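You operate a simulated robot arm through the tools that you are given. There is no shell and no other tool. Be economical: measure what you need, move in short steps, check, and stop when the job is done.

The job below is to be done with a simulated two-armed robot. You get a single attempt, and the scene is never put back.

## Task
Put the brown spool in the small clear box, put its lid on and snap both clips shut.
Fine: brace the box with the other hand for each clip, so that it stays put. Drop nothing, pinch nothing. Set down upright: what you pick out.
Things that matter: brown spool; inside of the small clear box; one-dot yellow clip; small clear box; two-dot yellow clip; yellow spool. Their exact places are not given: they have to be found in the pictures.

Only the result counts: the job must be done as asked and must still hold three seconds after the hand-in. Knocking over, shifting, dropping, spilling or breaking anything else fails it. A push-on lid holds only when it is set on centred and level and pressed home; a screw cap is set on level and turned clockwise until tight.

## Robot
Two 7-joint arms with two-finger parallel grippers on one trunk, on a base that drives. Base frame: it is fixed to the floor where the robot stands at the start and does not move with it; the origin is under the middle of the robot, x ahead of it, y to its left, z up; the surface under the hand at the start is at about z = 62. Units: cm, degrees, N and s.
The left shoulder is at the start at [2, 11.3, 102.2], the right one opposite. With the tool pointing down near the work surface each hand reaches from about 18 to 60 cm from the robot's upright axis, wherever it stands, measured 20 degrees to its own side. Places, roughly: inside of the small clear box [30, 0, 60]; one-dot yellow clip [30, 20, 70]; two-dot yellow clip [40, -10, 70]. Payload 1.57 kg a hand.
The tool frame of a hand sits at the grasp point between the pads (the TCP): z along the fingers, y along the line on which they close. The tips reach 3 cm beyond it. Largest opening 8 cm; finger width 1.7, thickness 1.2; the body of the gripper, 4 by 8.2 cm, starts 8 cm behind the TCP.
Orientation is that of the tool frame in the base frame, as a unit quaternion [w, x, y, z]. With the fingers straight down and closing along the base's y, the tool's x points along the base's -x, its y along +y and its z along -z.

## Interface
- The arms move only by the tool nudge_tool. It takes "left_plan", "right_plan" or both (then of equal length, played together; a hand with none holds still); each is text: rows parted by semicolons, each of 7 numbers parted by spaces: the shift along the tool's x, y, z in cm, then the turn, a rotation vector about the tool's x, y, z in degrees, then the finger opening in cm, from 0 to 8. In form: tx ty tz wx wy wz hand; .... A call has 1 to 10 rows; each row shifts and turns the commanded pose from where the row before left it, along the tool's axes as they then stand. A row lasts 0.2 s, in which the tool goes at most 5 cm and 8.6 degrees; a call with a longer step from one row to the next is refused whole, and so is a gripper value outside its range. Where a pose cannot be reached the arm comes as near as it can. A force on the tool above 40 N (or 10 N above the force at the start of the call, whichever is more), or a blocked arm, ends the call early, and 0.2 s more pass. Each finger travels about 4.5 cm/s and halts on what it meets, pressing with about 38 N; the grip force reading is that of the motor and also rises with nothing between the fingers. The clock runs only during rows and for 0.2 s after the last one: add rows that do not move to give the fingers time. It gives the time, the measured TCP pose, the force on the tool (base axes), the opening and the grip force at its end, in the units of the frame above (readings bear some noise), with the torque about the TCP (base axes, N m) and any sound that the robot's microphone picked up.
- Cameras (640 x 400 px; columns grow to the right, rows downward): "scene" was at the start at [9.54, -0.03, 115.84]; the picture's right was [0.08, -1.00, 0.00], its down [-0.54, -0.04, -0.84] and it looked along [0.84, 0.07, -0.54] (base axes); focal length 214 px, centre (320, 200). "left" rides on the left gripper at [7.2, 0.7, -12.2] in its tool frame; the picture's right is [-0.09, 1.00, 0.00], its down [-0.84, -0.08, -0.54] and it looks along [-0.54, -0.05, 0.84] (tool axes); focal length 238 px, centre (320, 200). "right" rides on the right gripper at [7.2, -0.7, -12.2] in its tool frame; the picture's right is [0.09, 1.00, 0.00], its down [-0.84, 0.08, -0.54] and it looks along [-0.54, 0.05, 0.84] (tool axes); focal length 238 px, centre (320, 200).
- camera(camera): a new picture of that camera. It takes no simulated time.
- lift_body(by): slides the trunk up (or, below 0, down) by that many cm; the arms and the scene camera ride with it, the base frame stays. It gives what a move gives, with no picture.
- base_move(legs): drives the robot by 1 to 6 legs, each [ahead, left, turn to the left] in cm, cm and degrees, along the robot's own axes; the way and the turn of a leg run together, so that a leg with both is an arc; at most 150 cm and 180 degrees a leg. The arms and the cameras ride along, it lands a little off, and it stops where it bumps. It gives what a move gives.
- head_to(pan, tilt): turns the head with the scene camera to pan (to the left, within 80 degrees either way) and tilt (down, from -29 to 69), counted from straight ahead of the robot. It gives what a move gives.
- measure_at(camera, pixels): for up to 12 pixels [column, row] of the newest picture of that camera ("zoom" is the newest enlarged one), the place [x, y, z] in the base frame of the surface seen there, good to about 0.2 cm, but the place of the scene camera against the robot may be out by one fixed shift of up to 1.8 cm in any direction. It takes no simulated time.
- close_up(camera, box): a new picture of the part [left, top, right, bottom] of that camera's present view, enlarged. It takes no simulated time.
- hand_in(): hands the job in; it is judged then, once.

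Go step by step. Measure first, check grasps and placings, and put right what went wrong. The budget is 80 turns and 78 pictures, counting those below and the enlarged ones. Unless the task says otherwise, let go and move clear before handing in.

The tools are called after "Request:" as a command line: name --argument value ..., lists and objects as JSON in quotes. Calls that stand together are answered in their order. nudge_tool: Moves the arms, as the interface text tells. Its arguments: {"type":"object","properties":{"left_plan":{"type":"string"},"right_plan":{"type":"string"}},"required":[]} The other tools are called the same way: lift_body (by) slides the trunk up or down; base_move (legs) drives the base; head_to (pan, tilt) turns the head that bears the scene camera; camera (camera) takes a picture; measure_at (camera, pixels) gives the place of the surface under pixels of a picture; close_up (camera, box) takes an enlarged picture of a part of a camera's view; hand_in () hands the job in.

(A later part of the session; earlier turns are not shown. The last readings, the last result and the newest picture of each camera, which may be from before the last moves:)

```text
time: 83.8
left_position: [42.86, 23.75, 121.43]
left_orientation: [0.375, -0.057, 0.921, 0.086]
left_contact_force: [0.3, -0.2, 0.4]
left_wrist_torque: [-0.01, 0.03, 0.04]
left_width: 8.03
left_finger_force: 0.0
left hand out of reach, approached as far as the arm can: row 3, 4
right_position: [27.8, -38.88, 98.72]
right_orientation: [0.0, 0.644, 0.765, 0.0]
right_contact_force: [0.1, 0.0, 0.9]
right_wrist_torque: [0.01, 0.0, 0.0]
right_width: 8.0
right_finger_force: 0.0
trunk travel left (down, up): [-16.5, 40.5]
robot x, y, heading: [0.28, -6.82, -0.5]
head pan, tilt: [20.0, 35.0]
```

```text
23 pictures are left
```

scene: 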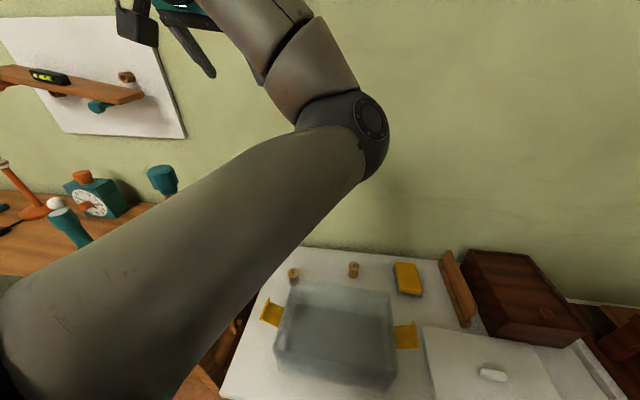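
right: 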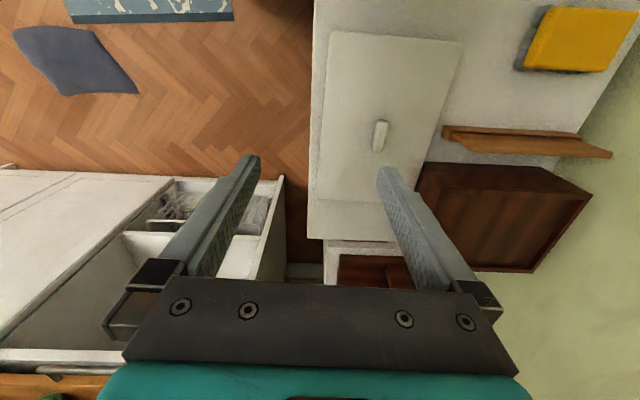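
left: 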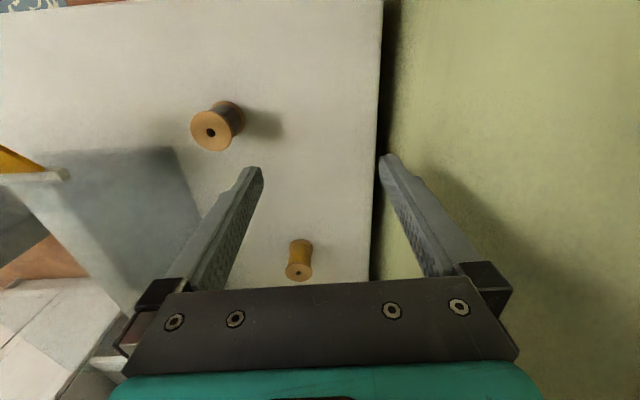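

The elbow is now on the inner side and bent. I'll bring the hand back to vertical here and see whether it follows.

Request:
nudge_tool --left_plan "0 0 0 1.2 7.4 0 8;0 0 0 1.2 7.4 0 8;0 0 0 1.2 7.4 0 8;0 0 0 1.2 7.4 0 8;0 0 0 1.2 7.4 0 8;0 0 0 1.2 7.4 0 8;0 0 0 0 0 0 8"

Request:
nudge_tool --left_plan "0 -1 4 0 0 0 8;0 -1 4 0 0 0 8;0 -1 4 0 0 0 8;0 -1 4 0 0 0 8;0 -1 4 0 0 0 8;0 0 0 0 0 0 8"

Request:
camera --camera "scene"

```text
time: 85.4
left_position: [42.91, 23.84, 121.48]
left_orientation: [0.002, -0.062, 0.998, 0.001]
left_contact_force: [-0.4, -0.2, 0.2]
left_wrist_torque: [0.02, 0.03, 0.0]
left_width: 7.97
left_finger_force: 0.1
right_position: [27.89, -38.79, 98.8]
right_orientation: [0.0, 0.644, 0.765, 0.0]
right_contact_force: [-0.3, -0.1, -0.3]
right_wrist_torque: [-0.02, 0.0, -0.02]
right_width: 8.02
right_finger_force: 0.0
trunk travel left (down, up): [-16.5, 40.5]
robot x, y, heading: [0.33, -7.49, 0.0]
head pan, tilt: [20.0, 35.0]
```

```text
time: 86.8
left_position: [45.12, 20.86, 101.51]
left_orientation: [0.002, -0.062, 0.998, 0.001]
left_contact_force: [0.7, -0.1, 0.9]
left_wrist_torque: [0.0, 0.03, -0.02]
left_width: 8.01
left_finger_force: 0.0
left hand out of reach, approached as far as the arm can: row 4, 5
right_position: [27.85, -38.9, 98.78]
right_orientation: [0.0, 0.643, 0.766, 0.001]
right_contact_force: [0.3, 1.5, 0.6]
right_wrist_torque: [0.01, 0.0, -0.03]
right_width: 7.98
right_finger_force: 0.0
trunk travel left (down, up): [-16.5, 40.5]
robot x, y, heading: [-0.04, -6.95, -0.2]
head pan, tilt: [20.0, 35.0]
```

```text
22 pictures are left
```

scene: 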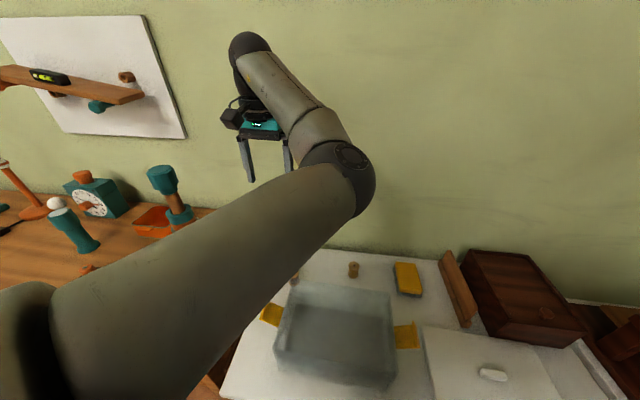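

The hand follows with the elbow inside, which is also clear of the pole. I'll lower in small steps and use the trunk for part of it.

Request:
nudge_tool --left_plan "0 0 1.5 0 0 0 8;0 0 1.5 0 0 0 8;0 0 1.5 0 0 0 8;0 0 1.5 0 0 0 8;0 0 1.5 0 0 0 8;0 0 1.5 0 0 0 8;0 0 0 0 0 0 8"

Request:
lift_body --by -9

Request:
nudge_tool --left_plan "0 -0.5 1.5 0 0 0 8;0 -0.5 1.5 0 0 0 8;0 -0.5 1.5 0 0 0 8;0 -0.5 1.5 0 0 0 8;0 0 0 0 0 0 8"

Request:
camera --camera "scene"

```text
time: 88.4
left_position: [44.94, 20.86, 92.75]
left_orientation: [0.002, -0.063, 0.998, 0.001]
left_contact_force: [0.3, 0.1, -0.3]
left_wrist_torque: [-0.02, -0.01, 0.0]
left_width: 7.98
left_finger_force: 0.1
right_position: [27.81, -38.78, 98.71]
right_orientation: [0.0, 0.644, 0.765, 0.001]
right_contact_force: [-0.7, -0.8, -0.1]
right_wrist_torque: [0.0, -0.01, 0.02]
right_width: 8.0
right_finger_force: 0.1
trunk travel left (down, up): [-16.5, 40.5]
robot x, y, heading: [0.22, -7.19, -0.0]
head pan, tilt: [20.0, 35.0]
```

```text
time: 89.6
left_position: [44.93, 20.82, 83.61]
left_orientation: [0.002, -0.063, 0.998, 0.001]
left_contact_force: [0.4, -0.2, -0.8]
left_wrist_torque: [-0.04, -0.01, -0.02]
left_width: 7.99
left_finger_force: 0.0
right_position: [27.84, -38.8, 89.72]
right_orientation: [-0.001, 0.644, 0.765, -0.001]
right_contact_force: [0.0, 0.2, 0.0]
right_wrist_torque: [-0.04, 0.02, 0.02]
right_width: 8.01
right_finger_force: 0.1
trunk travel left (down, up): [-7.5, 49.5]
robot x, y, heading: [0.22, -6.89, -0.3]
head pan, tilt: [20.0, 35.0]
```

```text
time: 90.8
left_position: [45.16, 18.71, 77.4]
left_orientation: [0.002, -0.062, 0.998, 0.001]
left_contact_force: [0.7, 0.3, 0.0]
left_wrist_torque: [-0.01, -0.01, -0.02]
left_width: 8.0
left_finger_force: 0.0
right_position: [27.85, -38.84, 89.72]
right_orientation: [0.0, 0.644, 0.765, 0.0]
right_contact_force: [0.1, 0.3, 0.8]
right_wrist_torque: [0.0, 0.0, 0.0]
right_width: 7.99
right_finger_force: 0.0
trunk travel left (down, up): [-7.5, 49.5]
robot x, y, heading: [0.31, -6.92, -0.3]
head pan, tilt: [20.0, 35.0]
```

```text
21 pictures are left
```

scene: 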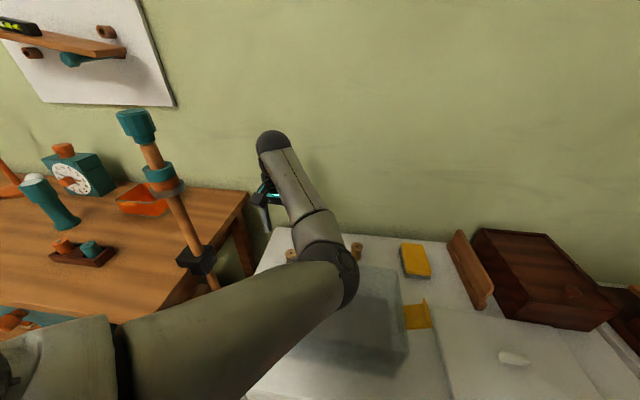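

The hand is over the spool area, vertical and free. I'll take a left view for centring and check the elbow height.

Request:
camera --camera "left"

Request:
measure_at --camera "scene" --pixels '[[335, 255], [345, 295], [300, 200], [320, 320]]'

```text
20 pictures are left
```

left: 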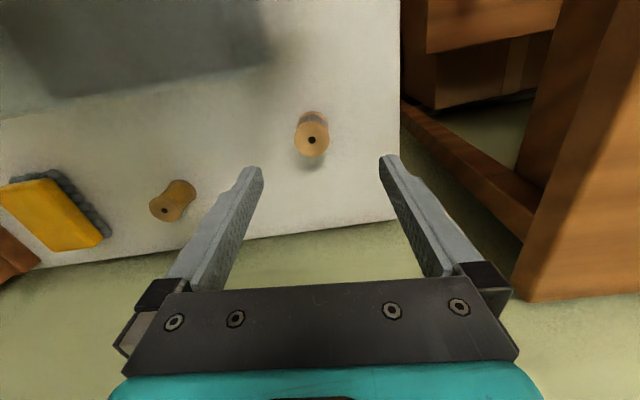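

```text
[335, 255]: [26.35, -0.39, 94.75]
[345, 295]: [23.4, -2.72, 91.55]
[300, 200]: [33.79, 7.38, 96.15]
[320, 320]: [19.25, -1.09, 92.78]
```

Request:
measure_at --camera "left" --pixels '[[296, 139], [328, 138], [312, 123], [311, 156]]'

```text
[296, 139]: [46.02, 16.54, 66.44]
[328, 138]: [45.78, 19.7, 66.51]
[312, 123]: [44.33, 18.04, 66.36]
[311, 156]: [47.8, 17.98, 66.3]
```

The spool's centre is (46.0,18.1). I'll centre and descend to z≈65.3.

Request:
nudge_tool --left_plan "-0.77 -0.7 1 0 0 0 8;0 0 2 0 0 0 8;0 0 2 0 0 0 8;0 0 2 0 0 0 8;0 0 2 0 0 0 8;0 0 1.5 0 0 0 8;0 0 0.8 0 0 0 8;0 0 0.7 0 0 0 8;0 0 0 0 0 0 8;0 0 0 0 0 0 8"

Request:
camera --camera "left"

```text
time: 93.0
left_position: [46.1, 18.19, 65.59]
left_orientation: [0.001, -0.062, 0.998, 0.001]
left_contact_force: [-0.5, 0.3, 0.2]
left_wrist_torque: [0.0, -0.03, 0.02]
left_width: 8.02
left_finger_force: 0.0
right_position: [27.96, -38.78, 89.81]
right_orientation: [0.0, 0.644, 0.765, 0.0]
right_contact_force: [-0.3, 0.2, 0.0]
right_wrist_torque: [-0.04, 0.0, -0.04]
right_width: 8.0
right_finger_force: 0.0
trunk travel left (down, up): [-7.5, 49.5]
robot x, y, heading: [0.44, -6.94, -0.0]
head pan, tilt: [20.0, 35.0]
```

```text
19 pictures are left
```

left: 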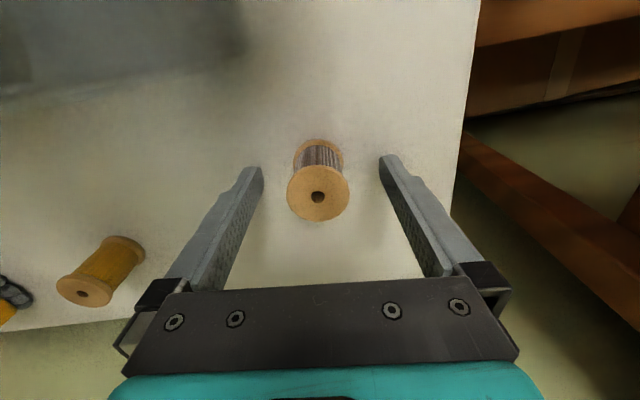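

It is centred between the fingers. I'll close fully, then lift slowly.

Request:
nudge_tool --left_plan "0 0 0.2 0 0 0 6;0 0 0 0 0 0 4;0 0 0 0 0 0 2;0 0 0 0 0 0 0;0 0 0 0 0 0 0;0 0 0 0 0 0 0;0 0 -0.2 0 0 0 0;0 0 -0.4 0 0 0 0;0 0 -0.7 0 0 0 0;0 0 -0.7 0 0 0 0"

Request:
nudge_tool --left_plan "0 0 -1 0 0 0 0;0 0 -1.4 0 0 0 0;0 0 -1.6 0 0 0 0;0 0 -1.6 0 0 0 0;0 0 -1.6 0 0 0 0;0 0 -1.6 0 0 0 0;0 0 -1.6 0 0 0 0;0 0 -1.6 0 0 0 0;0 0 -1 0 0 0 0;0 0 0 0 0 0 0"

Request:
camera --camera "left"

```text
time: 95.2
left_position: [45.99, 18.3, 67.41]
left_orientation: [0.002, -0.062, 0.998, 0.001]
left_contact_force: [0.6, 0.2, -0.1]
left_wrist_torque: [-0.01, 0.0, 0.01]
left_width: 3.38
left_finger_force: 38.1
right_position: [27.97, -38.72, 89.81]
right_orientation: [0.001, 0.644, 0.765, 0.0]
right_contact_force: [-0.2, 0.0, -0.9]
right_wrist_torque: [0.01, -0.03, -0.06]
right_width: 7.98
right_finger_force: 0.0
trunk travel left (down, up): [-7.5, 49.5]
robot x, y, heading: [0.33, -6.67, 0.2]
head pan, tilt: [20.0, 35.0]
```

```text
time: 97.4
left_position: [46.05, 18.16, 80.38]
left_orientation: [0.002, -0.063, 0.998, 0.001]
left_contact_force: [-0.4, 0.8, 0.0]
left_wrist_torque: [-0.01, 0.02, -0.01]
left_width: 3.38
left_finger_force: 37.3
right_position: [27.97, -38.85, 89.73]
right_orientation: [-0.001, 0.643, 0.766, 0.001]
right_contact_force: [0.0, 0.2, -0.2]
right_wrist_torque: [0.03, -0.01, 0.0]
right_width: 7.98
right_finger_force: 0.1
trunk travel left (down, up): [-7.5, 49.5]
robot x, y, heading: [-0.03, -7.01, 0.1]
head pan, tilt: [20.0, 35.0]
```

```text
18 pictures are left
```

left: 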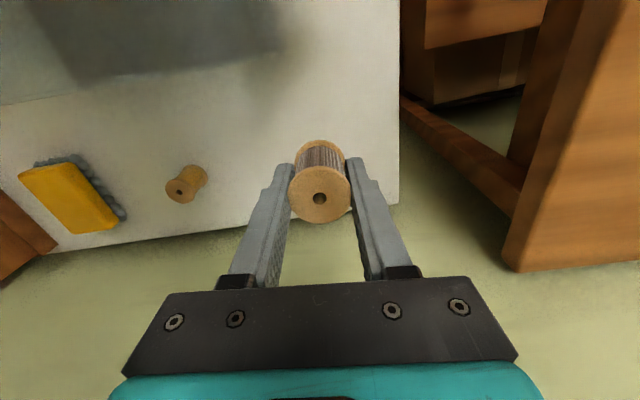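

The spool is held upright. I'll carry it over the box interior at about (36,6), gently.

Request:
nudge_tool --left_plan "0.7 -0.65 -0.5 0 0 0 0;1.43 -1.33 0 0 0 0 0;1.43 -1.33 0 0 0 0 0;1.43 -1.33 0 0 0 0 0;1.43 -1.33 0 0 0 0 0;1.43 -1.33 0 0 0 0 0;1.43 -1.33 0 0 0 0 0;1.43 -1.33 0 0 0 0 0;0.7 -0.65 0 0 0 0 0;0 0 0 0 0 0 0"

Request:
camera --camera "scene"

Request:
camera --camera "left"

```text
time: 99.6
left_position: [46.48, 14.63, 76.13]
left_orientation: [0.007, -0.065, 0.998, 0.003]
left_contact_force: [0.6, 0.9, -0.2]
left_wrist_torque: [0.03, -0.02, 0.0]
left_width: 3.4
left_finger_force: 37.6
left hand out of reach, approached as far as the arm can: row 1, 2, 3, 4, 5, 6, 7, 8, 9
right_position: [27.8, -38.87, 89.7]
right_orientation: [0.001, 0.643, 0.766, 0.0]
right_contact_force: [0.7, 0.8, 0.3]
right_wrist_torque: [-0.02, 0.03, 0.01]
right_width: 8.01
right_finger_force: 0.1
trunk travel left (down, up): [-7.5, 49.5]
robot x, y, heading: [-0.18, -7.07, -0.0]
head pan, tilt: [20.0, 35.0]
```

```text
17 pictures are left
```

scene: 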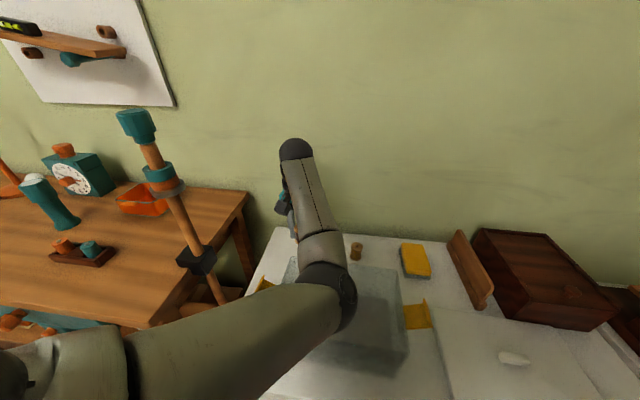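

```text
16 pictures are left
```

left: 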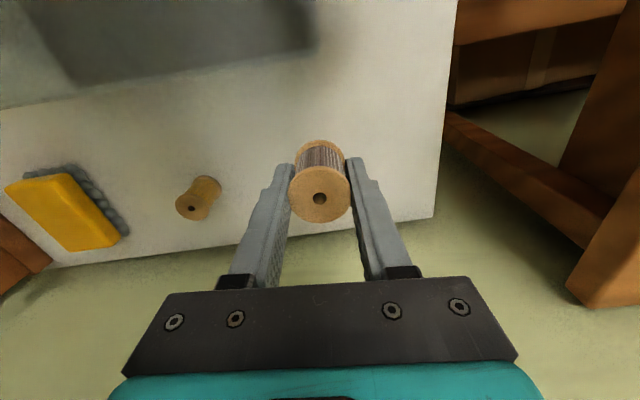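

In this elbow configuration the hand cannot come further in, so I'll carry the spool with the base instead. First I'll return to the free pose at height.

Request:
nudge_tool --left_plan "0 0.7 -1 0 0 0 0;0 0.7 -1 0 0 0 0;0 0.7 -1 0 0 0 0;0 0.7 -1 0 0 0 0;0 0.7 -1 0 0 0 0;0 0 -1 0 0 0 0;0 0 0 0 0 0 0"

```text
time: 101.2
left_position: [46.33, 18.07, 81.35]
left_orientation: [0.002, -0.062, 0.998, 0.001]
left_contact_force: [-0.1, -0.3, -0.8]
left_wrist_torque: [0.02, -0.01, 0.01]
left_width: 3.38
left_finger_force: 38.1
left hand out of reach, approached as far as the arm can: row 2
right_position: [27.86, -38.88, 89.78]
right_orientation: [0.0, 0.643, 0.766, 0.001]
right_contact_force: [0.5, 0.1, -0.2]
right_wrist_torque: [-0.01, 0.0, 0.02]
right_width: 8.01
right_finger_force: 0.2
trunk travel left (down, up): [-7.5, 49.5]
robot x, y, heading: [-0.17, -6.94, -0.3]
head pan, tilt: [20.0, 35.0]
```

I'll turn the base 15° right and then back 15 cm, which brings the hand over the box's left half at about (37,9).

Request:
base_move --legs '[[0, 0, -15], [-15, 0, 0]]'

Request:
camera --camera "left"

Request:
head_to --pan 20 --tilt 45

Request:
camera --camera "scene"

```text
time: 103.5
left_position: [36.6, 9.28, 81.34]
left_orientation: [0.001, 0.068, 0.998, 0.001]
left_contact_force: [-0.2, -0.5, -0.5]
left_wrist_torque: [0.0, 0.0, 0.0]
left_width: 3.38
left_finger_force: 38.1
right_position: [4.1, -41.06, 89.74]
right_orientation: [0.0, 0.737, 0.675, 0.0]
right_contact_force: [0.0, 0.2, -0.6]
right_wrist_torque: [0.02, -0.02, 0.03]
right_width: 7.99
right_finger_force: 0.0
trunk travel left (down, up): [-7.5, 49.5]
robot x, y, heading: [-14.29, -2.88, -15.0]
head pan, tilt: [20.0, 35.0]
```

```text
15 pictures are left
```

left: 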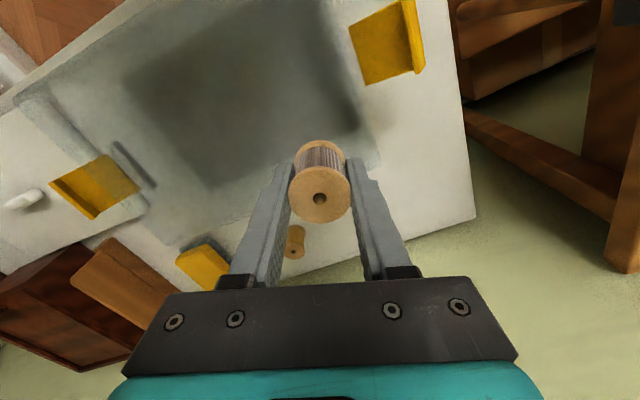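

```text
time: 104.2
left_position: [36.52, 9.34, 81.27]
left_orientation: [0.002, 0.068, 0.998, 0.001]
left_contact_force: [-0.7, -0.2, -0.5]
left_wrist_torque: [-0.03, 0.0, -0.02]
left_width: 3.41
left_finger_force: 37.4
right_position: [4.04, -40.94, 89.81]
right_orientation: [0.0, 0.737, 0.676, 0.0]
right_contact_force: [0.2, 0.3, -0.1]
right_wrist_torque: [0.02, 0.01, -0.01]
right_width: 7.98
right_finger_force: 0.1
trunk travel left (down, up): [-7.5, 49.5]
robot x, y, heading: [-14.7, -3.03, -15.0]
head pan, tilt: [20.0, 45.0]
```

```text
14 pictures are left
```

scene: 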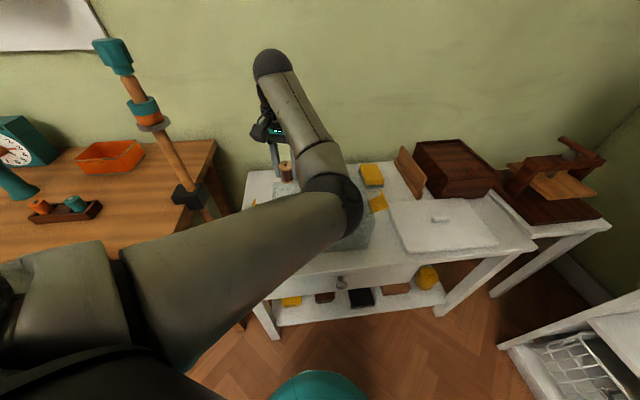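

The hand is over the box's left half. I'll shift the base 5 cm right to be well clear of the wall, then lower the spool to just above the floor.

Request:
base_move --legs '[[0, -5, 0]]'

Request:
nudge_tool --left_plan "0 0 1.5 0 0 0 0;0 0 1.5 0 0 0 0;0 0 1.5 0 0 0 0;0 0 1.5 0 0 0 0;0 0 1.5 0 0 0 0;0 0 1.5 0 0 0 0;0 0 1.5 0 0 0 0;0 0 1.5 0 0 0 0;0 0 1 0 0 0 0;0 0 0 0 0 0 0"

```text
time: 105.1
left_position: [35.32, 4.57, 81.39]
left_orientation: [0.001, 0.067, 0.998, 0.001]
left_contact_force: [0.3, 0.2, -0.1]
left_wrist_torque: [0.03, 0.0, 0.01]
left_width: 3.39
left_finger_force: 37.7
right_position: [2.88, -45.84, 89.82]
right_orientation: [0.0, 0.737, 0.676, 0.0]
right_contact_force: [1.0, 0.3, -0.5]
right_wrist_torque: [0.02, 0.03, 0.01]
right_width: 7.98
right_finger_force: 0.1
trunk travel left (down, up): [-7.5, 49.5]
robot x, y, heading: [-15.85, -8.01, -14.9]
head pan, tilt: [20.0, 45.0]
```

```text
time: 107.3
left_position: [35.3, 4.56, 68.38]
left_orientation: [0.002, 0.067, 0.998, 0.0]
left_contact_force: [-0.4, -0.8, -0.1]
left_wrist_torque: [0.02, 0.01, 0.03]
left_width: 3.41
left_finger_force: 38.0
right_position: [2.82, -45.7, 89.84]
right_orientation: [0.0, 0.737, 0.676, 0.0]
right_contact_force: [0.0, -0.3, -0.1]
right_wrist_torque: [-0.01, 0.01, 0.0]
right_width: 7.98
right_finger_force: 0.1
trunk travel left (down, up): [-7.5, 49.5]
robot x, y, heading: [-16.45, -8.25, -15.3]
head pan, tilt: [20.0, 45.0]
```

The spool's base is at about 64.9 and the box floor at about 62.3. I'll lower slowly to touch.

Request:
nudge_tool --left_plan "0 0 0.8 0 0 0 0;0 0 0.8 0 0 0 0;0 0 0.5 0 0 0 0;0 0 0.2 0 0 0 0;0 0 0.2 0 0 0 0;0 0 0.2 0 0 0 0;0 0 0 0 0 0 0"

```text
time: 108.9
left_position: [35.34, 4.74, 65.91]
left_orientation: [0.004, 0.067, 0.998, 0.001]
left_contact_force: [-3.8, 1.3, 14.6]
left_wrist_torque: [-0.03, 0.22, 0.02]
left_width: 3.37
left_finger_force: 38.2
right_position: [2.84, -45.86, 89.81]
right_orientation: [0.0, 0.737, 0.676, 0.001]
right_contact_force: [-0.5, -0.8, 0.7]
right_wrist_torque: [0.01, -0.01, -0.01]
right_width: 8.0
right_finger_force: 0.1
trunk travel left (down, up): [-7.5, 49.5]
robot x, y, heading: [-15.81, -8.02, -15.1]
head pan, tilt: [20.0, 45.0]
```

Floor contact is confirmed (14.6 N up at z=65.9). I'll ease off slightly, open slowly and rise straight up.

Request:
nudge_tool --left_plan "0 0 -0.2 0 0 0 2.5;0 0 0 0 0 0 3.2;0 0 0 0 0 0 3.5;0 0 0 0 0 0 3.8;0 0 0 0 0 0 4.4;0 0 0 0 0 0 5.2;0 0 0 0 0 0 5.2;0 0 -0.8 0 0 0 5.2;0 0 -1.5 0 0 0 5.2;0 0 -2 0 0 0 5.2"

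Request:
nudge_tool --left_plan "0 0 -3 0 0 0 5.2;0 0 -3 0 0 0 5.2;0 0 -3 0 0 0 5.2;0 0 -3 0 0 0 5.2;0 0 -3 0 0 0 5.2;0 0 0 0 0 0 5.2"

Request:
camera --camera "left"

```text
time: 111.1
left_position: [35.37, 4.51, 70.08]
left_orientation: [0.002, 0.067, 0.998, 0.001]
left_contact_force: [-0.2, -0.6, 0.0]
left_wrist_torque: [0.0, -0.01, -0.01]
left_width: 5.19
left_finger_force: 0.1
right_position: [2.84, -45.75, 89.84]
right_orientation: [0.0, 0.737, 0.676, 0.0]
right_contact_force: [-0.4, -0.8, -0.2]
right_wrist_torque: [0.01, 0.0, 0.03]
right_width: 8.0
right_finger_force: 0.1
trunk travel left (down, up): [-7.5, 49.5]
robot x, y, heading: [-16.3, -7.77, -15.0]
head pan, tilt: [20.0, 45.0]
```

```text
time: 112.5
left_position: [35.85, 5.09, 85.12]
left_orientation: [0.002, 0.068, 0.998, 0.001]
left_contact_force: [0.0, 0.7, -0.5]
left_wrist_torque: [-0.01, 0.01, -0.02]
left_width: 5.21
left_finger_force: 0.1
left hand out of reach, approached as far as the arm can: row 5
right_position: [2.79, -45.86, 89.68]
right_orientation: [0.001, 0.737, 0.675, 0.001]
right_contact_force: [-0.1, -0.8, -0.5]
right_wrist_torque: [0.02, -0.01, 0.02]
right_width: 8.0
right_finger_force: 0.2
trunk travel left (down, up): [-7.5, 49.5]
robot x, y, heading: [-15.89, -7.68, -14.9]
head pan, tilt: [20.0, 45.0]
```

```text
13 pictures are left
```

left: 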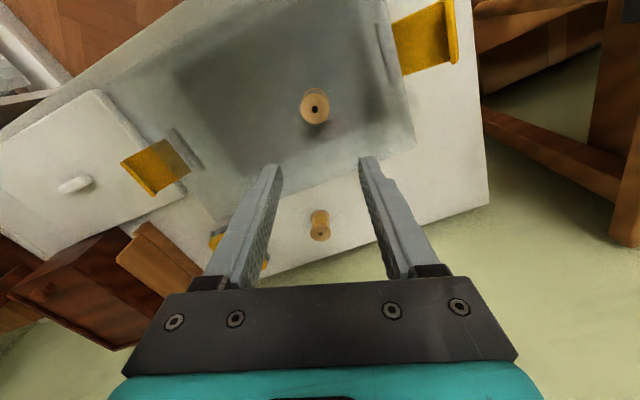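

The spool stands upright in the box at (315,108). I'll measure the hinge strips and clips to get the box's exact centre.

Request:
measure_at --camera "left" --pixels '[[170, 132], [200, 167], [186, 149], [379, 27], [394, 80], [387, 52], [160, 170], [152, 192], [188, 172], [410, 45], [456, 60], [412, 147]]'

Request:
close_up --camera "left" --box '[100, 0, 480, 240]'

```text
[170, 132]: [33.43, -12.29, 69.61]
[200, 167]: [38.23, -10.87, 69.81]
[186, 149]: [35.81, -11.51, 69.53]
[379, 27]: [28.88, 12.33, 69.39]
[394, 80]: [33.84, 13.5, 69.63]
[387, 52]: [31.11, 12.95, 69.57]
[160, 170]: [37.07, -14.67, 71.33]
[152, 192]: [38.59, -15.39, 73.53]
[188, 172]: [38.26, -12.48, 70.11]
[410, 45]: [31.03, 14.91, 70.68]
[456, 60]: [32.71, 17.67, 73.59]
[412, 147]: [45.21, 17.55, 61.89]
```

```text
1.67 times, centred on (290, 120) of left
```

zoom: 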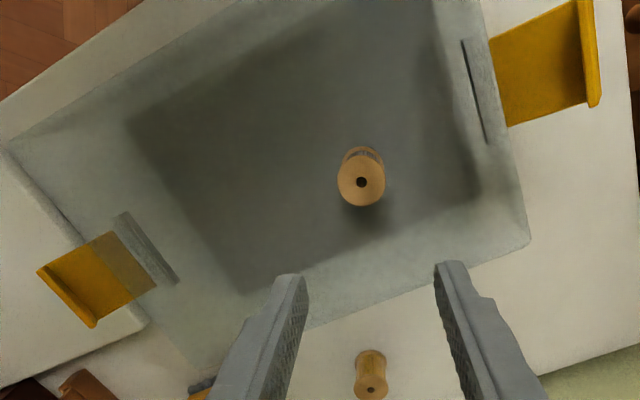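

The box centre works out at (33.55,0.65) with yaw ≈11°. I'll drive back in front of the table, then raise the left arm out of the way so the right hand can bring the lid.

Request:
base_move --legs '[[15, 0, 0], [0, 0, 15]]'

Request:
nudge_tool --left_plan "0 0.6 -2 0 0 0 5;0 0.6 -2 0 0 0 5;0 0.6 -2 0 0 0 5;0 0.6 -2 0 0 0 5;0 0.6 -2 0 0 0 5;0 0.6 -2 0 0 0 3;0 0.6 -2 0 0 0 1;0 0.6 -2 0 0 0 0;0 0.6 -2 0 0 0 0;0 0 0 0 0 0 0"

Request:
lift_body --by 15

```text
time: 114.8
left_position: [45.03, 14.19, 85.23]
left_orientation: [0.002, -0.064, 0.998, 0.002]
left_contact_force: [0.3, 0.2, 0.4]
left_wrist_torque: [0.0, 0.01, 0.0]
left_width: 5.21
left_finger_force: 0.0
right_position: [26.44, -43.37, 89.78]
right_orientation: [0.0, 0.642, 0.767, -0.001]
right_contact_force: [0.0, -0.4, 0.7]
right_wrist_torque: [-0.02, -0.03, 0.0]
right_width: 7.98
right_finger_force: 0.0
trunk travel left (down, up): [-7.5, 49.5]
robot x, y, heading: [-1.64, -11.53, 0.2]
head pan, tilt: [20.0, 45.0]
```

```text
time: 117.0
left_position: [44.24, 19.53, 103.09]
left_orientation: [0.003, -0.065, 0.998, 0.002]
left_contact_force: [-0.7, -0.5, -0.3]
left_wrist_torque: [-0.02, 0.0, 0.01]
left_width: 0.0
left_finger_force: 21.3
right_position: [26.4, -43.43, 89.62]
right_orientation: [0.001, 0.643, 0.766, 0.0]
right_contact_force: [0.8, 0.0, -0.5]
right_wrist_torque: [0.02, 0.0, 0.02]
right_width: 8.0
right_finger_force: 0.1
trunk travel left (down, up): [-7.5, 49.5]
robot x, y, heading: [-1.8, -11.41, 0.3]
head pan, tilt: [20.0, 45.0]
```

```text
time: 118.7
left_position: [44.34, 19.4, 117.94]
left_orientation: [0.002, -0.065, 0.998, 0.002]
left_contact_force: [-0.9, 0.4, 0.5]
left_wrist_torque: [-0.01, 0.02, 0.03]
left_width: 0.0
left_finger_force: 21.4
right_position: [26.38, -43.38, 104.82]
right_orientation: [0.001, 0.643, 0.766, 0.0]
right_contact_force: [-0.2, 0.1, 0.4]
right_wrist_torque: [0.01, -0.03, -0.03]
right_width: 7.99
right_finger_force: 0.0
trunk travel left (down, up): [-22.5, 34.5]
robot x, y, heading: [-1.44, -11.37, 0.1]
head pan, tilt: [20.0, 45.0]
```

The left arm is up and clear. I'll bring the right hand above the lid handle at (37.85,-34.15).

Request:
nudge_tool --right_plan "0.89 1.61 3.1 0 0 -1.3 6;0.89 1.61 3.1 0 0 0 6;0.89 1.61 3.1 0 0 0 6;0.89 1.61 3.1 0 0 0 6;0.89 1.61 3.1 0 0 0 6;0.89 1.61 3.1 0 0 0 6;0.89 1.61 3.1 0 0 0 6;0.89 1.61 3.1 0 0 0 6;0 0 0 0 0 0 6;0 0 0 0 0 0 6"

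Request:
nudge_tool --right_plan "0 0 2 0 0 0 6;0 0 2 0 0 0 6;0 0 2 0 0 0 6;0 0 0 0 0 0 6;0 0 0 0 0 0 6"

Request:
camera --camera "right"

```text
time: 120.9
left_position: [44.37, 19.48, 117.9]
left_orientation: [0.003, -0.065, 0.998, 0.002]
left_contact_force: [-0.6, -0.7, 0.1]
left_wrist_torque: [0.0, 0.03, 0.0]
left_width: 0.0
left_finger_force: 21.5
right_position: [37.73, -33.77, 79.89]
right_orientation: [0.0, 0.634, 0.774, 0.0]
right_contact_force: [-0.2, -0.8, 0.8]
right_wrist_torque: [-0.03, -0.02, 0.0]
right_width: 6.0
right_finger_force: 0.0
trunk travel left (down, up): [-22.5, 34.5]
robot x, y, heading: [-1.48, -12.05, -0.2]
head pan, tilt: [20.0, 45.0]
```

```text
time: 122.1
left_position: [44.37, 19.5, 117.97]
left_orientation: [0.003, -0.064, 0.998, 0.001]
left_contact_force: [0.2, -0.1, 0.5]
left_wrist_torque: [0.01, -0.01, 0.0]
left_width: 0.01
left_finger_force: 21.5
right_position: [37.55, -33.82, 73.75]
right_orientation: [0.0, 0.633, 0.774, 0.0]
right_contact_force: [-0.2, -0.3, -1.3]
right_wrist_torque: [-0.01, 0.03, -0.03]
right_width: 5.98
right_finger_force: 0.0
trunk travel left (down, up): [-22.5, 34.5]
robot x, y, heading: [-1.4, -12.12, -0.3]
head pan, tilt: [20.0, 45.0]
```

```text
11 pictures are left
```

right: 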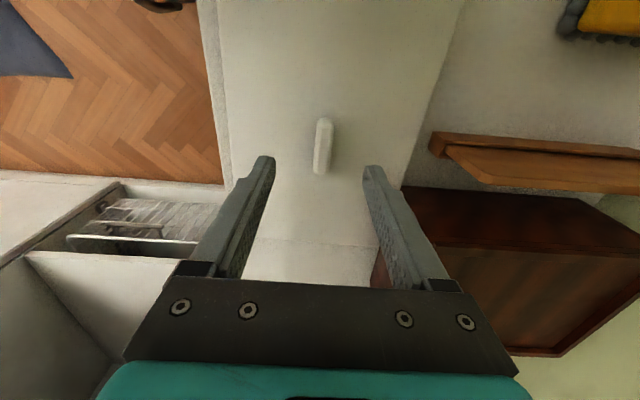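

Request:
measure_at --camera "right" --pixels '[[325, 122], [320, 170], [323, 145], [317, 146], [331, 146], [225, 100], [232, 180], [443, 70], [408, 160], [248, 238], [300, 242], [270, 120]]'

```text
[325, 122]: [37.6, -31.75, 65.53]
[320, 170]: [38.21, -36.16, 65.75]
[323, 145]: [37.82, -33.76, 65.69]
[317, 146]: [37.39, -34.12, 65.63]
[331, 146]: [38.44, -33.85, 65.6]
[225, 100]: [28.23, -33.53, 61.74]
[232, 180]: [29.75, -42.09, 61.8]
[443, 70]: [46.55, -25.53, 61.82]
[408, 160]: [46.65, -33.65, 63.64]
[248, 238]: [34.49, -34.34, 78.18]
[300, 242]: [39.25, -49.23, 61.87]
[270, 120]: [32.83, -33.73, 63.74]
```

The handle's centre is (37.9,-34.0), top at 65.7. I'll align, go down so the tips stay just above the lid plate, and close.

Request:
nudge_tool --right_plan "-0.27 0.3 1 0 0 0 6;0 0 2 0 0 0 6;0 0 2 0 0 0 6;0 0 1.4 0 0 0 6;0 0 0.3 0 0 0 6;0 0 0 0 0 0 3;0 0 0 0 0 0 0;0 0 0 0 0 0 0;0 0 0 0 0 0 0;0 0 0 0 0 0 0"

Request:
nudge_tool --right_plan "0 0 -0.2 0 0 0 0;0 0 -0.4 0 0 0 0;0 0 -0.7 0 0 0 0;0 0 -0.7 0 0 0 0;0 0 0 0 0 0 0"

Request:
camera --camera "right"

```text
time: 124.3
left_position: [44.41, 19.49, 117.95]
left_orientation: [0.002, -0.065, 0.998, 0.002]
left_contact_force: [0.6, 0.6, 0.8]
left_wrist_torque: [-0.01, -0.02, 0.0]
left_width: 0.0
left_finger_force: 21.6
right_position: [37.98, -34.14, 67.27]
right_orientation: [-0.001, 0.633, 0.774, 0.0]
right_contact_force: [0.2, -0.1, 0.4]
right_wrist_torque: [0.04, -0.01, 0.0]
right_width: 1.56
right_finger_force: 31.2
trunk travel left (down, up): [-22.5, 34.5]
robot x, y, heading: [-1.66, -11.46, 0.2]
head pan, tilt: [20.0, 45.0]
```

```text
time: 125.5
left_position: [44.4, 19.48, 117.91]
left_orientation: [0.002, -0.064, 0.998, 0.002]
left_contact_force: [0.3, -0.4, -0.3]
left_wrist_torque: [-0.04, -0.04, 0.0]
left_width: 0.03
left_finger_force: 21.5
right_position: [38.01, -34.19, 69.31]
right_orientation: [0.0, 0.633, 0.774, 0.0]
right_contact_force: [0.6, 0.5, -2.5]
right_wrist_torque: [0.03, -0.03, 0.02]
right_width: 1.54
right_finger_force: 31.0
trunk travel left (down, up): [-22.5, 34.5]
robot x, y, heading: [-1.45, -11.75, -0.0]
head pan, tilt: [20.0, 45.0]
```

```text
10 pictures are left
```

right: 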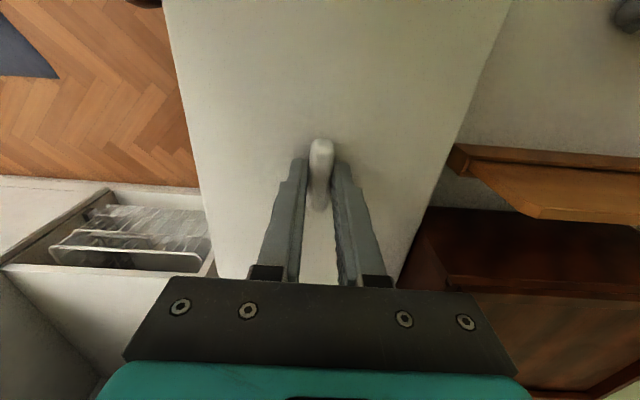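

The lid is lifted cleanly (about 2.5 N). I'll raise it to clear the clips and carry it over the box centre.

Request:
nudge_tool --right_plan "0 0 -2.5 0 0 0 0;0 0 -2.5 0 0 0 0;0 0 -2.5 0 0 0 0;0 0 -2.5 0 0 0 0;0 0 -2.5 0 0 0 0;0 0 -2.5 0 0 0 0;1.5 0.1 0 0 0 0 0;2.5 0.2 0 0 0 0 0;2.5 0.2 0 0 0 0 0;2.5 0.2 0 0 0 0 0"

Request:
nudge_tool --right_plan "2.8 0.21 0 0 0 0 0;2.8 0.21 0 0 0 0 0;2.8 0.21 0 0 0 0 0;2.8 0.21 0 0 0 0 0;2.8 0.21 0 0 0 0 0;2.8 0.21 0 0 0 0 0;2.8 0.21 0 0 0 0 0;2.8 0.2 0 0 0 0 0;2.5 0.2 0 0 0 0 0;0 0 0 0 0 0 0"

Request:
camera --camera "scene"

```text
time: 127.7
left_position: [44.39, 19.59, 117.99]
left_orientation: [0.002, -0.065, 0.998, 0.002]
left_contact_force: [0.9, -0.1, -0.1]
left_wrist_torque: [0.01, -0.02, -0.02]
left_width: 0.02
left_finger_force: 21.3
right_position: [36.76, -25.06, 84.2]
right_orientation: [-0.001, 0.633, 0.774, 0.0]
right_contact_force: [-0.9, -1.0, -1.9]
right_wrist_torque: [-0.02, -0.01, -0.03]
right_width: 1.54
right_finger_force: 31.0
trunk travel left (down, up): [-22.5, 34.5]
robot x, y, heading: [-1.53, -11.46, 0.1]
head pan, tilt: [20.0, 45.0]
```

```text
time: 129.9
left_position: [44.3, 19.52, 118.07]
left_orientation: [0.003, -0.064, 0.998, 0.002]
left_contact_force: [-0.2, -0.3, 0.3]
left_wrist_torque: [0.01, 0.02, -0.04]
left_width: 0.01
left_finger_force: 21.5
right_position: [33.71, -0.27, 84.18]
right_orientation: [0.0, 0.634, 0.773, 0.0]
right_contact_force: [0.7, 0.2, -2.2]
right_wrist_torque: [-0.02, 0.02, -0.03]
right_width: 1.55
right_finger_force: 31.1
trunk travel left (down, up): [-22.5, 34.5]
robot x, y, heading: [-1.52, -11.95, 0.2]
head pan, tilt: [20.0, 45.0]
```

```text
9 pictures are left
```

scene: 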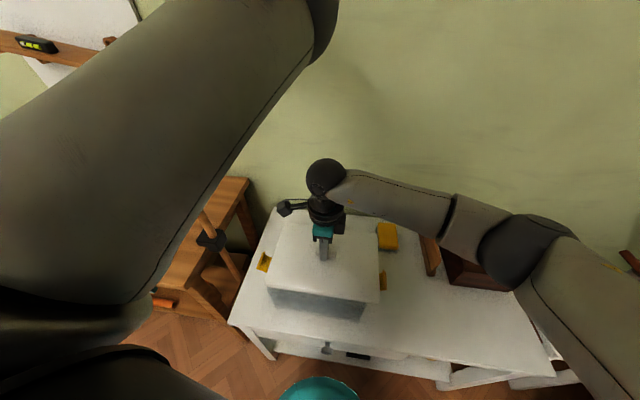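

The lid is above the box. I'll compare the lid edge, box front wall and clips in the same picture.

Request:
measure_at --camera "scene" --pixels '[[272, 286], [375, 300], [284, 220], [380, 262], [274, 306], [362, 318], [275, 298], [365, 310], [264, 262], [383, 281], [320, 303], [330, 250]]'

Request:
close_up --camera "scene" --box '[230, 190, 430, 340]'

```text
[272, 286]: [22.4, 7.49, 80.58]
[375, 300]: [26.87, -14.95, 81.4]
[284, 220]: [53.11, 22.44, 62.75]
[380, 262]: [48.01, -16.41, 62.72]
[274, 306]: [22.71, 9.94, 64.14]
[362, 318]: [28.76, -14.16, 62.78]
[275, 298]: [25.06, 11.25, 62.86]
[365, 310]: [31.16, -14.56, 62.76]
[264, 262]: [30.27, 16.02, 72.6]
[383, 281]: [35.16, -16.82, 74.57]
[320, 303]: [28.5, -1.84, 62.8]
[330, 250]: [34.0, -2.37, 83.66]
```

```text
2.67 times, centred on (330, 265) of scene
```

zoom: 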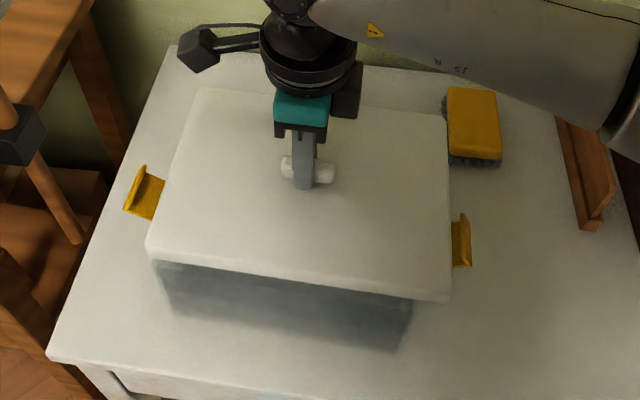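

I'll apply the 0.9 cm correction toward +y and lower slowly until contact.

Request:
nudge_tool --right_plan "0.87 0.1 0.5 0 0 0 0;0 0 1 0 0 0 0;0 0 1 0 0 0 0;0 0 0.8 0 0 0 0;0 0 0.5 0 0 0 0;0 0 0.4 0 0 0 0;0 0 0.3 0 0 0 0;0 0 0.3 0 0 0 0;0 0 0.3 0 0 0 0;0 0 0 0 0 0 0"

```text
time: 132.1
left_position: [44.1, 19.53, 118.03]
left_orientation: [0.003, -0.065, 0.998, 0.002]
left_contact_force: [0.2, 0.0, -0.9]
left_wrist_torque: [-0.01, -0.02, 0.0]
left_width: 0.0
left_finger_force: 21.2
right_position: [33.74, 0.45, 79.2]
right_orientation: [0.0, 0.633, 0.774, 0.001]
right_contact_force: [-0.9, -2.9, 13.2]
right_wrist_torque: [-0.19, 0.11, 0.02]
right_width: 1.52
right_finger_force: 31.2
trunk travel left (down, up): [-22.5, 34.5]
robot x, y, heading: [-1.43, -11.66, 0.1]
head pan, tilt: [20.0, 45.0]
```

Contact is at z=79.2, at rim height. I'll press further in small steps and watch the force.

Request:
nudge_tool --right_plan "0 0 0.2 0 0 0 0;0 0 0.2 0 0 0 0;0 0 0.2 0 0 0 0;0 0 0.2 0 0 0 0;0 0 0 0 0 0 0"

```text
time: 133.1
left_position: [44.31, 19.45, 117.92]
left_orientation: [0.003, -0.065, 0.998, 0.003]
left_contact_force: [0.8, 0.0, 0.1]
left_wrist_torque: [0.0, 0.01, 0.01]
left_width: 0.02
left_finger_force: 21.2
right_position: [33.87, 0.65, 78.8]
right_orientation: [-0.001, 0.633, 0.774, 0.002]
right_contact_force: [-2.3, -1.5, 13.1]
right_wrist_torque: [-0.44, 0.56, -0.06]
right_width: 1.55
right_finger_force: 31.2
trunk travel left (down, up): [-22.5, 34.5]
robot x, y, heading: [-1.57, -11.94, -0.0]
head pan, tilt: [20.0, 45.0]
stopped in row 4 (right hand): the force on the tool passed its limit at 42 N (the readings are from after the stop); the commanded pose is now the measured one
```

It reached 42 N at z=78.8. I'll look closely at how the lid sits.

Request:
close_up --camera "scene" --box '[240, 200, 420, 335]'

Request:
measure_at --camera "zoom" --pixels '[[120, 110], [115, 240], [430, 300], [470, 150], [300, 250], [245, 110], [100, 225], [470, 290]]'

```text
2.96 times, centred on (330, 268) of scene
```

zoom: 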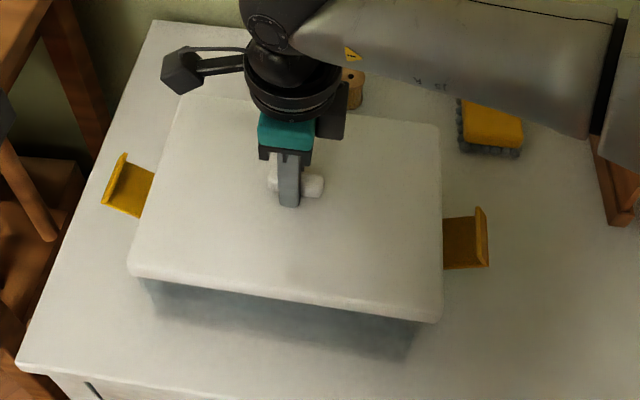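

```text
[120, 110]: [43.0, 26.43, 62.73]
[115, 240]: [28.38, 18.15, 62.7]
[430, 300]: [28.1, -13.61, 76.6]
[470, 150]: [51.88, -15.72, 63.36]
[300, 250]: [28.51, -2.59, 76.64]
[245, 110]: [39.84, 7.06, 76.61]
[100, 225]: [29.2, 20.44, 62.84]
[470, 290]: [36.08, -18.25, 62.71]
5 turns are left
```

The lid is seated level (76.6 across the top) and few turns remain, so I'll stage both hands outside the clips, where each braces against the other. The right hand releases and moves outside its clip; the base shifts so the left hand can come down outside the other one.

Request:
nudge_tool --right_plan "0 0 0 0 0 0 2;0 0 0 0 0 0 4;0 0 0 0 0 0 4;0 0 -1 0 0 0 4;0 0 -3 0 0 0 4;0 0 -3 0 0 0 4;0 0 -3 0 0 0 4;0 0 -3.2 0 0 0 4;0 0 0 0 0 0 2"

Request:
nudge_tool --right_plan "-2.59 1.28 0 0 0 0 0;-2.59 1.28 0 0 0 0 0;-2.59 1.28 0 0 0 0 0;-2.59 1.28 0 0 0 0 0;-2.59 1.28 0 0 0 0 0;-2.59 1.28 0 0 0 0 0;-2.59 1.28 0 0 0 0 0;-2.59 1.28 0 0 0 0 0;-2.59 1.28 0 0 0 0 0;-2.59 1.28 0 0 0 0 0"

Request:
base_move --legs '[[-14.5, 4.7, 0]]'

Request:
lift_body --by -15

Request:
nudge_tool --left_plan "0 -0.45 2.5 0 0 0 0;0 -0.45 2.5 0 0 0 0;0 -0.45 2.5 0 0 0 0;0 -0.45 2.5 0 0 0 0;0 -0.45 2.5 0 0 0 0;0 -0.45 2.5 0 0 0 0;0 -0.45 2.5 0 0 0 0;0 -0.45 2.5 0 0 0 0;0 0 2.5 0 0 0 0;0 0 0 0 0 0 0"

Request:
head_to --pan 0 --tilt 38

Request:
camera --camera "left"

Request:
camera --camera "right"

```text
time: 135.1
left_position: [44.4, 19.45, 118.01]
left_orientation: [0.003, -0.064, 0.998, 0.001]
left_contact_force: [0.6, 0.0, -0.4]
left_wrist_torque: [-0.02, -0.01, -0.02]
left_width: 0.0
left_finger_force: 21.2
right_position: [33.99, 0.57, 91.76]
right_orientation: [0.0, 0.633, 0.774, 0.003]
right_contact_force: [-0.5, -0.6, -0.2]
right_wrist_torque: [0.04, 0.02, 0.02]
right_width: 2.02
right_finger_force: 0.0
trunk travel left (down, up): [-22.5, 34.5]
robot x, y, heading: [-1.77, -11.69, -0.2]
head pan, tilt: [20.0, 45.0]
```

```text
time: 137.3
left_position: [44.44, 19.4, 117.89]
left_orientation: [0.002, -0.065, 0.998, 0.002]
left_contact_force: [0.0, -0.5, -0.2]
left_wrist_torque: [0.01, 0.02, 0.01]
left_width: 0.01
left_finger_force: 21.0
right_position: [51.48, -22.26, 91.79]
right_orientation: [-0.001, 0.634, 0.774, 0.002]
right_contact_force: [0.0, -0.2, 0.6]
right_wrist_torque: [-0.01, 0.0, 0.01]
right_width: 0.04
right_finger_force: 21.3
trunk travel left (down, up): [-22.5, 34.5]
robot x, y, heading: [-1.39, -11.97, 0.1]
head pan, tilt: [20.0, 45.0]
```

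```text
time: 138.7
left_position: [29.74, 24.13, 118.04]
left_orientation: [0.002, -0.065, 0.998, 0.001]
left_contact_force: [-0.3, 0.0, 0.7]
left_wrist_torque: [0.03, -0.01, -0.02]
left_width: 0.0
left_finger_force: 21.3
right_position: [36.9, -17.47, 91.86]
right_orientation: [0.0, 0.632, 0.775, 0.002]
right_contact_force: [-0.7, 0.6, -0.8]
right_wrist_torque: [0.01, 0.02, 0.03]
right_width: 0.0
right_finger_force: 21.2
trunk travel left (down, up): [-22.5, 34.5]
robot x, y, heading: [-16.24, -6.91, 0.2]
head pan, tilt: [20.0, 45.0]
```

```text
time: 140.5
left_position: [29.83, 24.26, 103.03]
left_orientation: [0.002, -0.065, 0.998, 0.002]
left_contact_force: [0.5, -1.1, -0.3]
left_wrist_torque: [0.01, 0.0, 0.01]
left_width: 0.0
left_finger_force: 21.0
right_position: [36.89, -17.41, 77.0]
right_orientation: [0.0, 0.632, 0.775, 0.002]
right_contact_force: [0.5, 0.0, -0.8]
right_wrist_torque: [0.0, 0.02, 0.01]
right_width: 0.0
right_finger_force: 20.9
trunk travel left (down, up): [-7.5, 49.5]
robot x, y, heading: [-15.85, -7.05, 0.2]
head pan, tilt: [20.0, 45.0]
```

```text
time: 142.7
left_position: [30.23, 20.8, 80.36]
left_orientation: [0.003, -0.066, 0.998, 0.002]
left_contact_force: [0.0, -0.1, -0.3]
left_wrist_torque: [0.0, 0.03, -0.01]
left_width: 0.0
left_finger_force: 20.7
right_position: [36.96, -17.52, 76.81]
right_orientation: [-0.001, 0.632, 0.775, 0.003]
right_contact_force: [0.3, 0.3, 0.3]
right_wrist_torque: [0.02, 0.0, 0.01]
right_width: 0.0
right_finger_force: 21.5
trunk travel left (down, up): [-7.5, 49.5]
robot x, y, heading: [-15.78, -7.15, 0.5]
head pan, tilt: [20.0, 45.0]
```

```text
time: 143.5
left_position: [30.36, 20.97, 80.57]
left_orientation: [0.002, -0.066, 0.998, 0.001]
left_contact_force: [0.2, -0.3, -0.6]
left_wrist_torque: [0.01, 0.02, -0.02]
left_width: 0.0
left_finger_force: 21.0
right_position: [36.94, -17.41, 76.76]
right_orientation: [0.001, 0.632, 0.775, 0.002]
right_contact_force: [-0.3, -0.3, -0.8]
right_wrist_torque: [0.01, 0.01, -0.02]
right_width: 0.0
right_finger_force: 20.7
trunk travel left (down, up): [-7.5, 49.5]
robot x, y, heading: [-15.54, -6.88, 0.2]
head pan, tilt: [0.0, 38.0]
```

```text
6 pictures are left
```

left: 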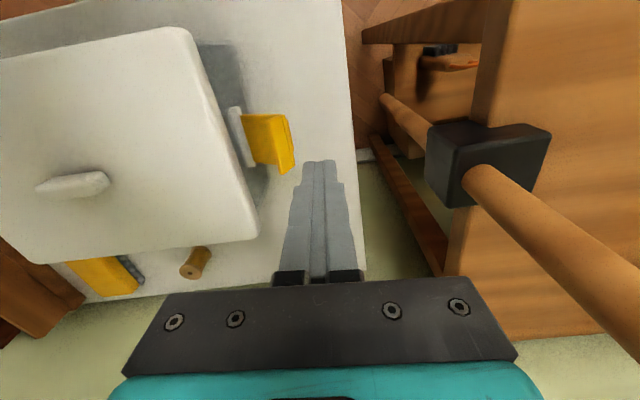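

```text
5 pictures are left
4 turns are left
```

right: 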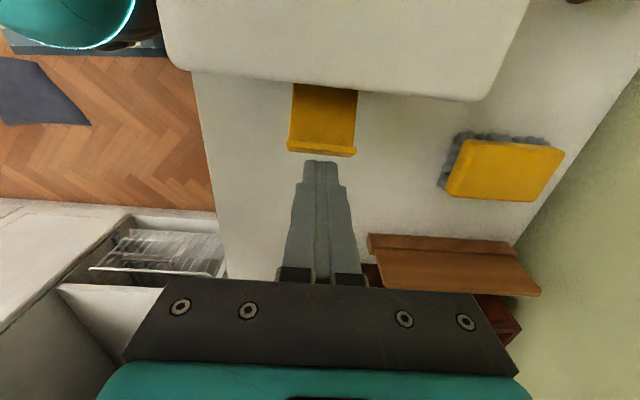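

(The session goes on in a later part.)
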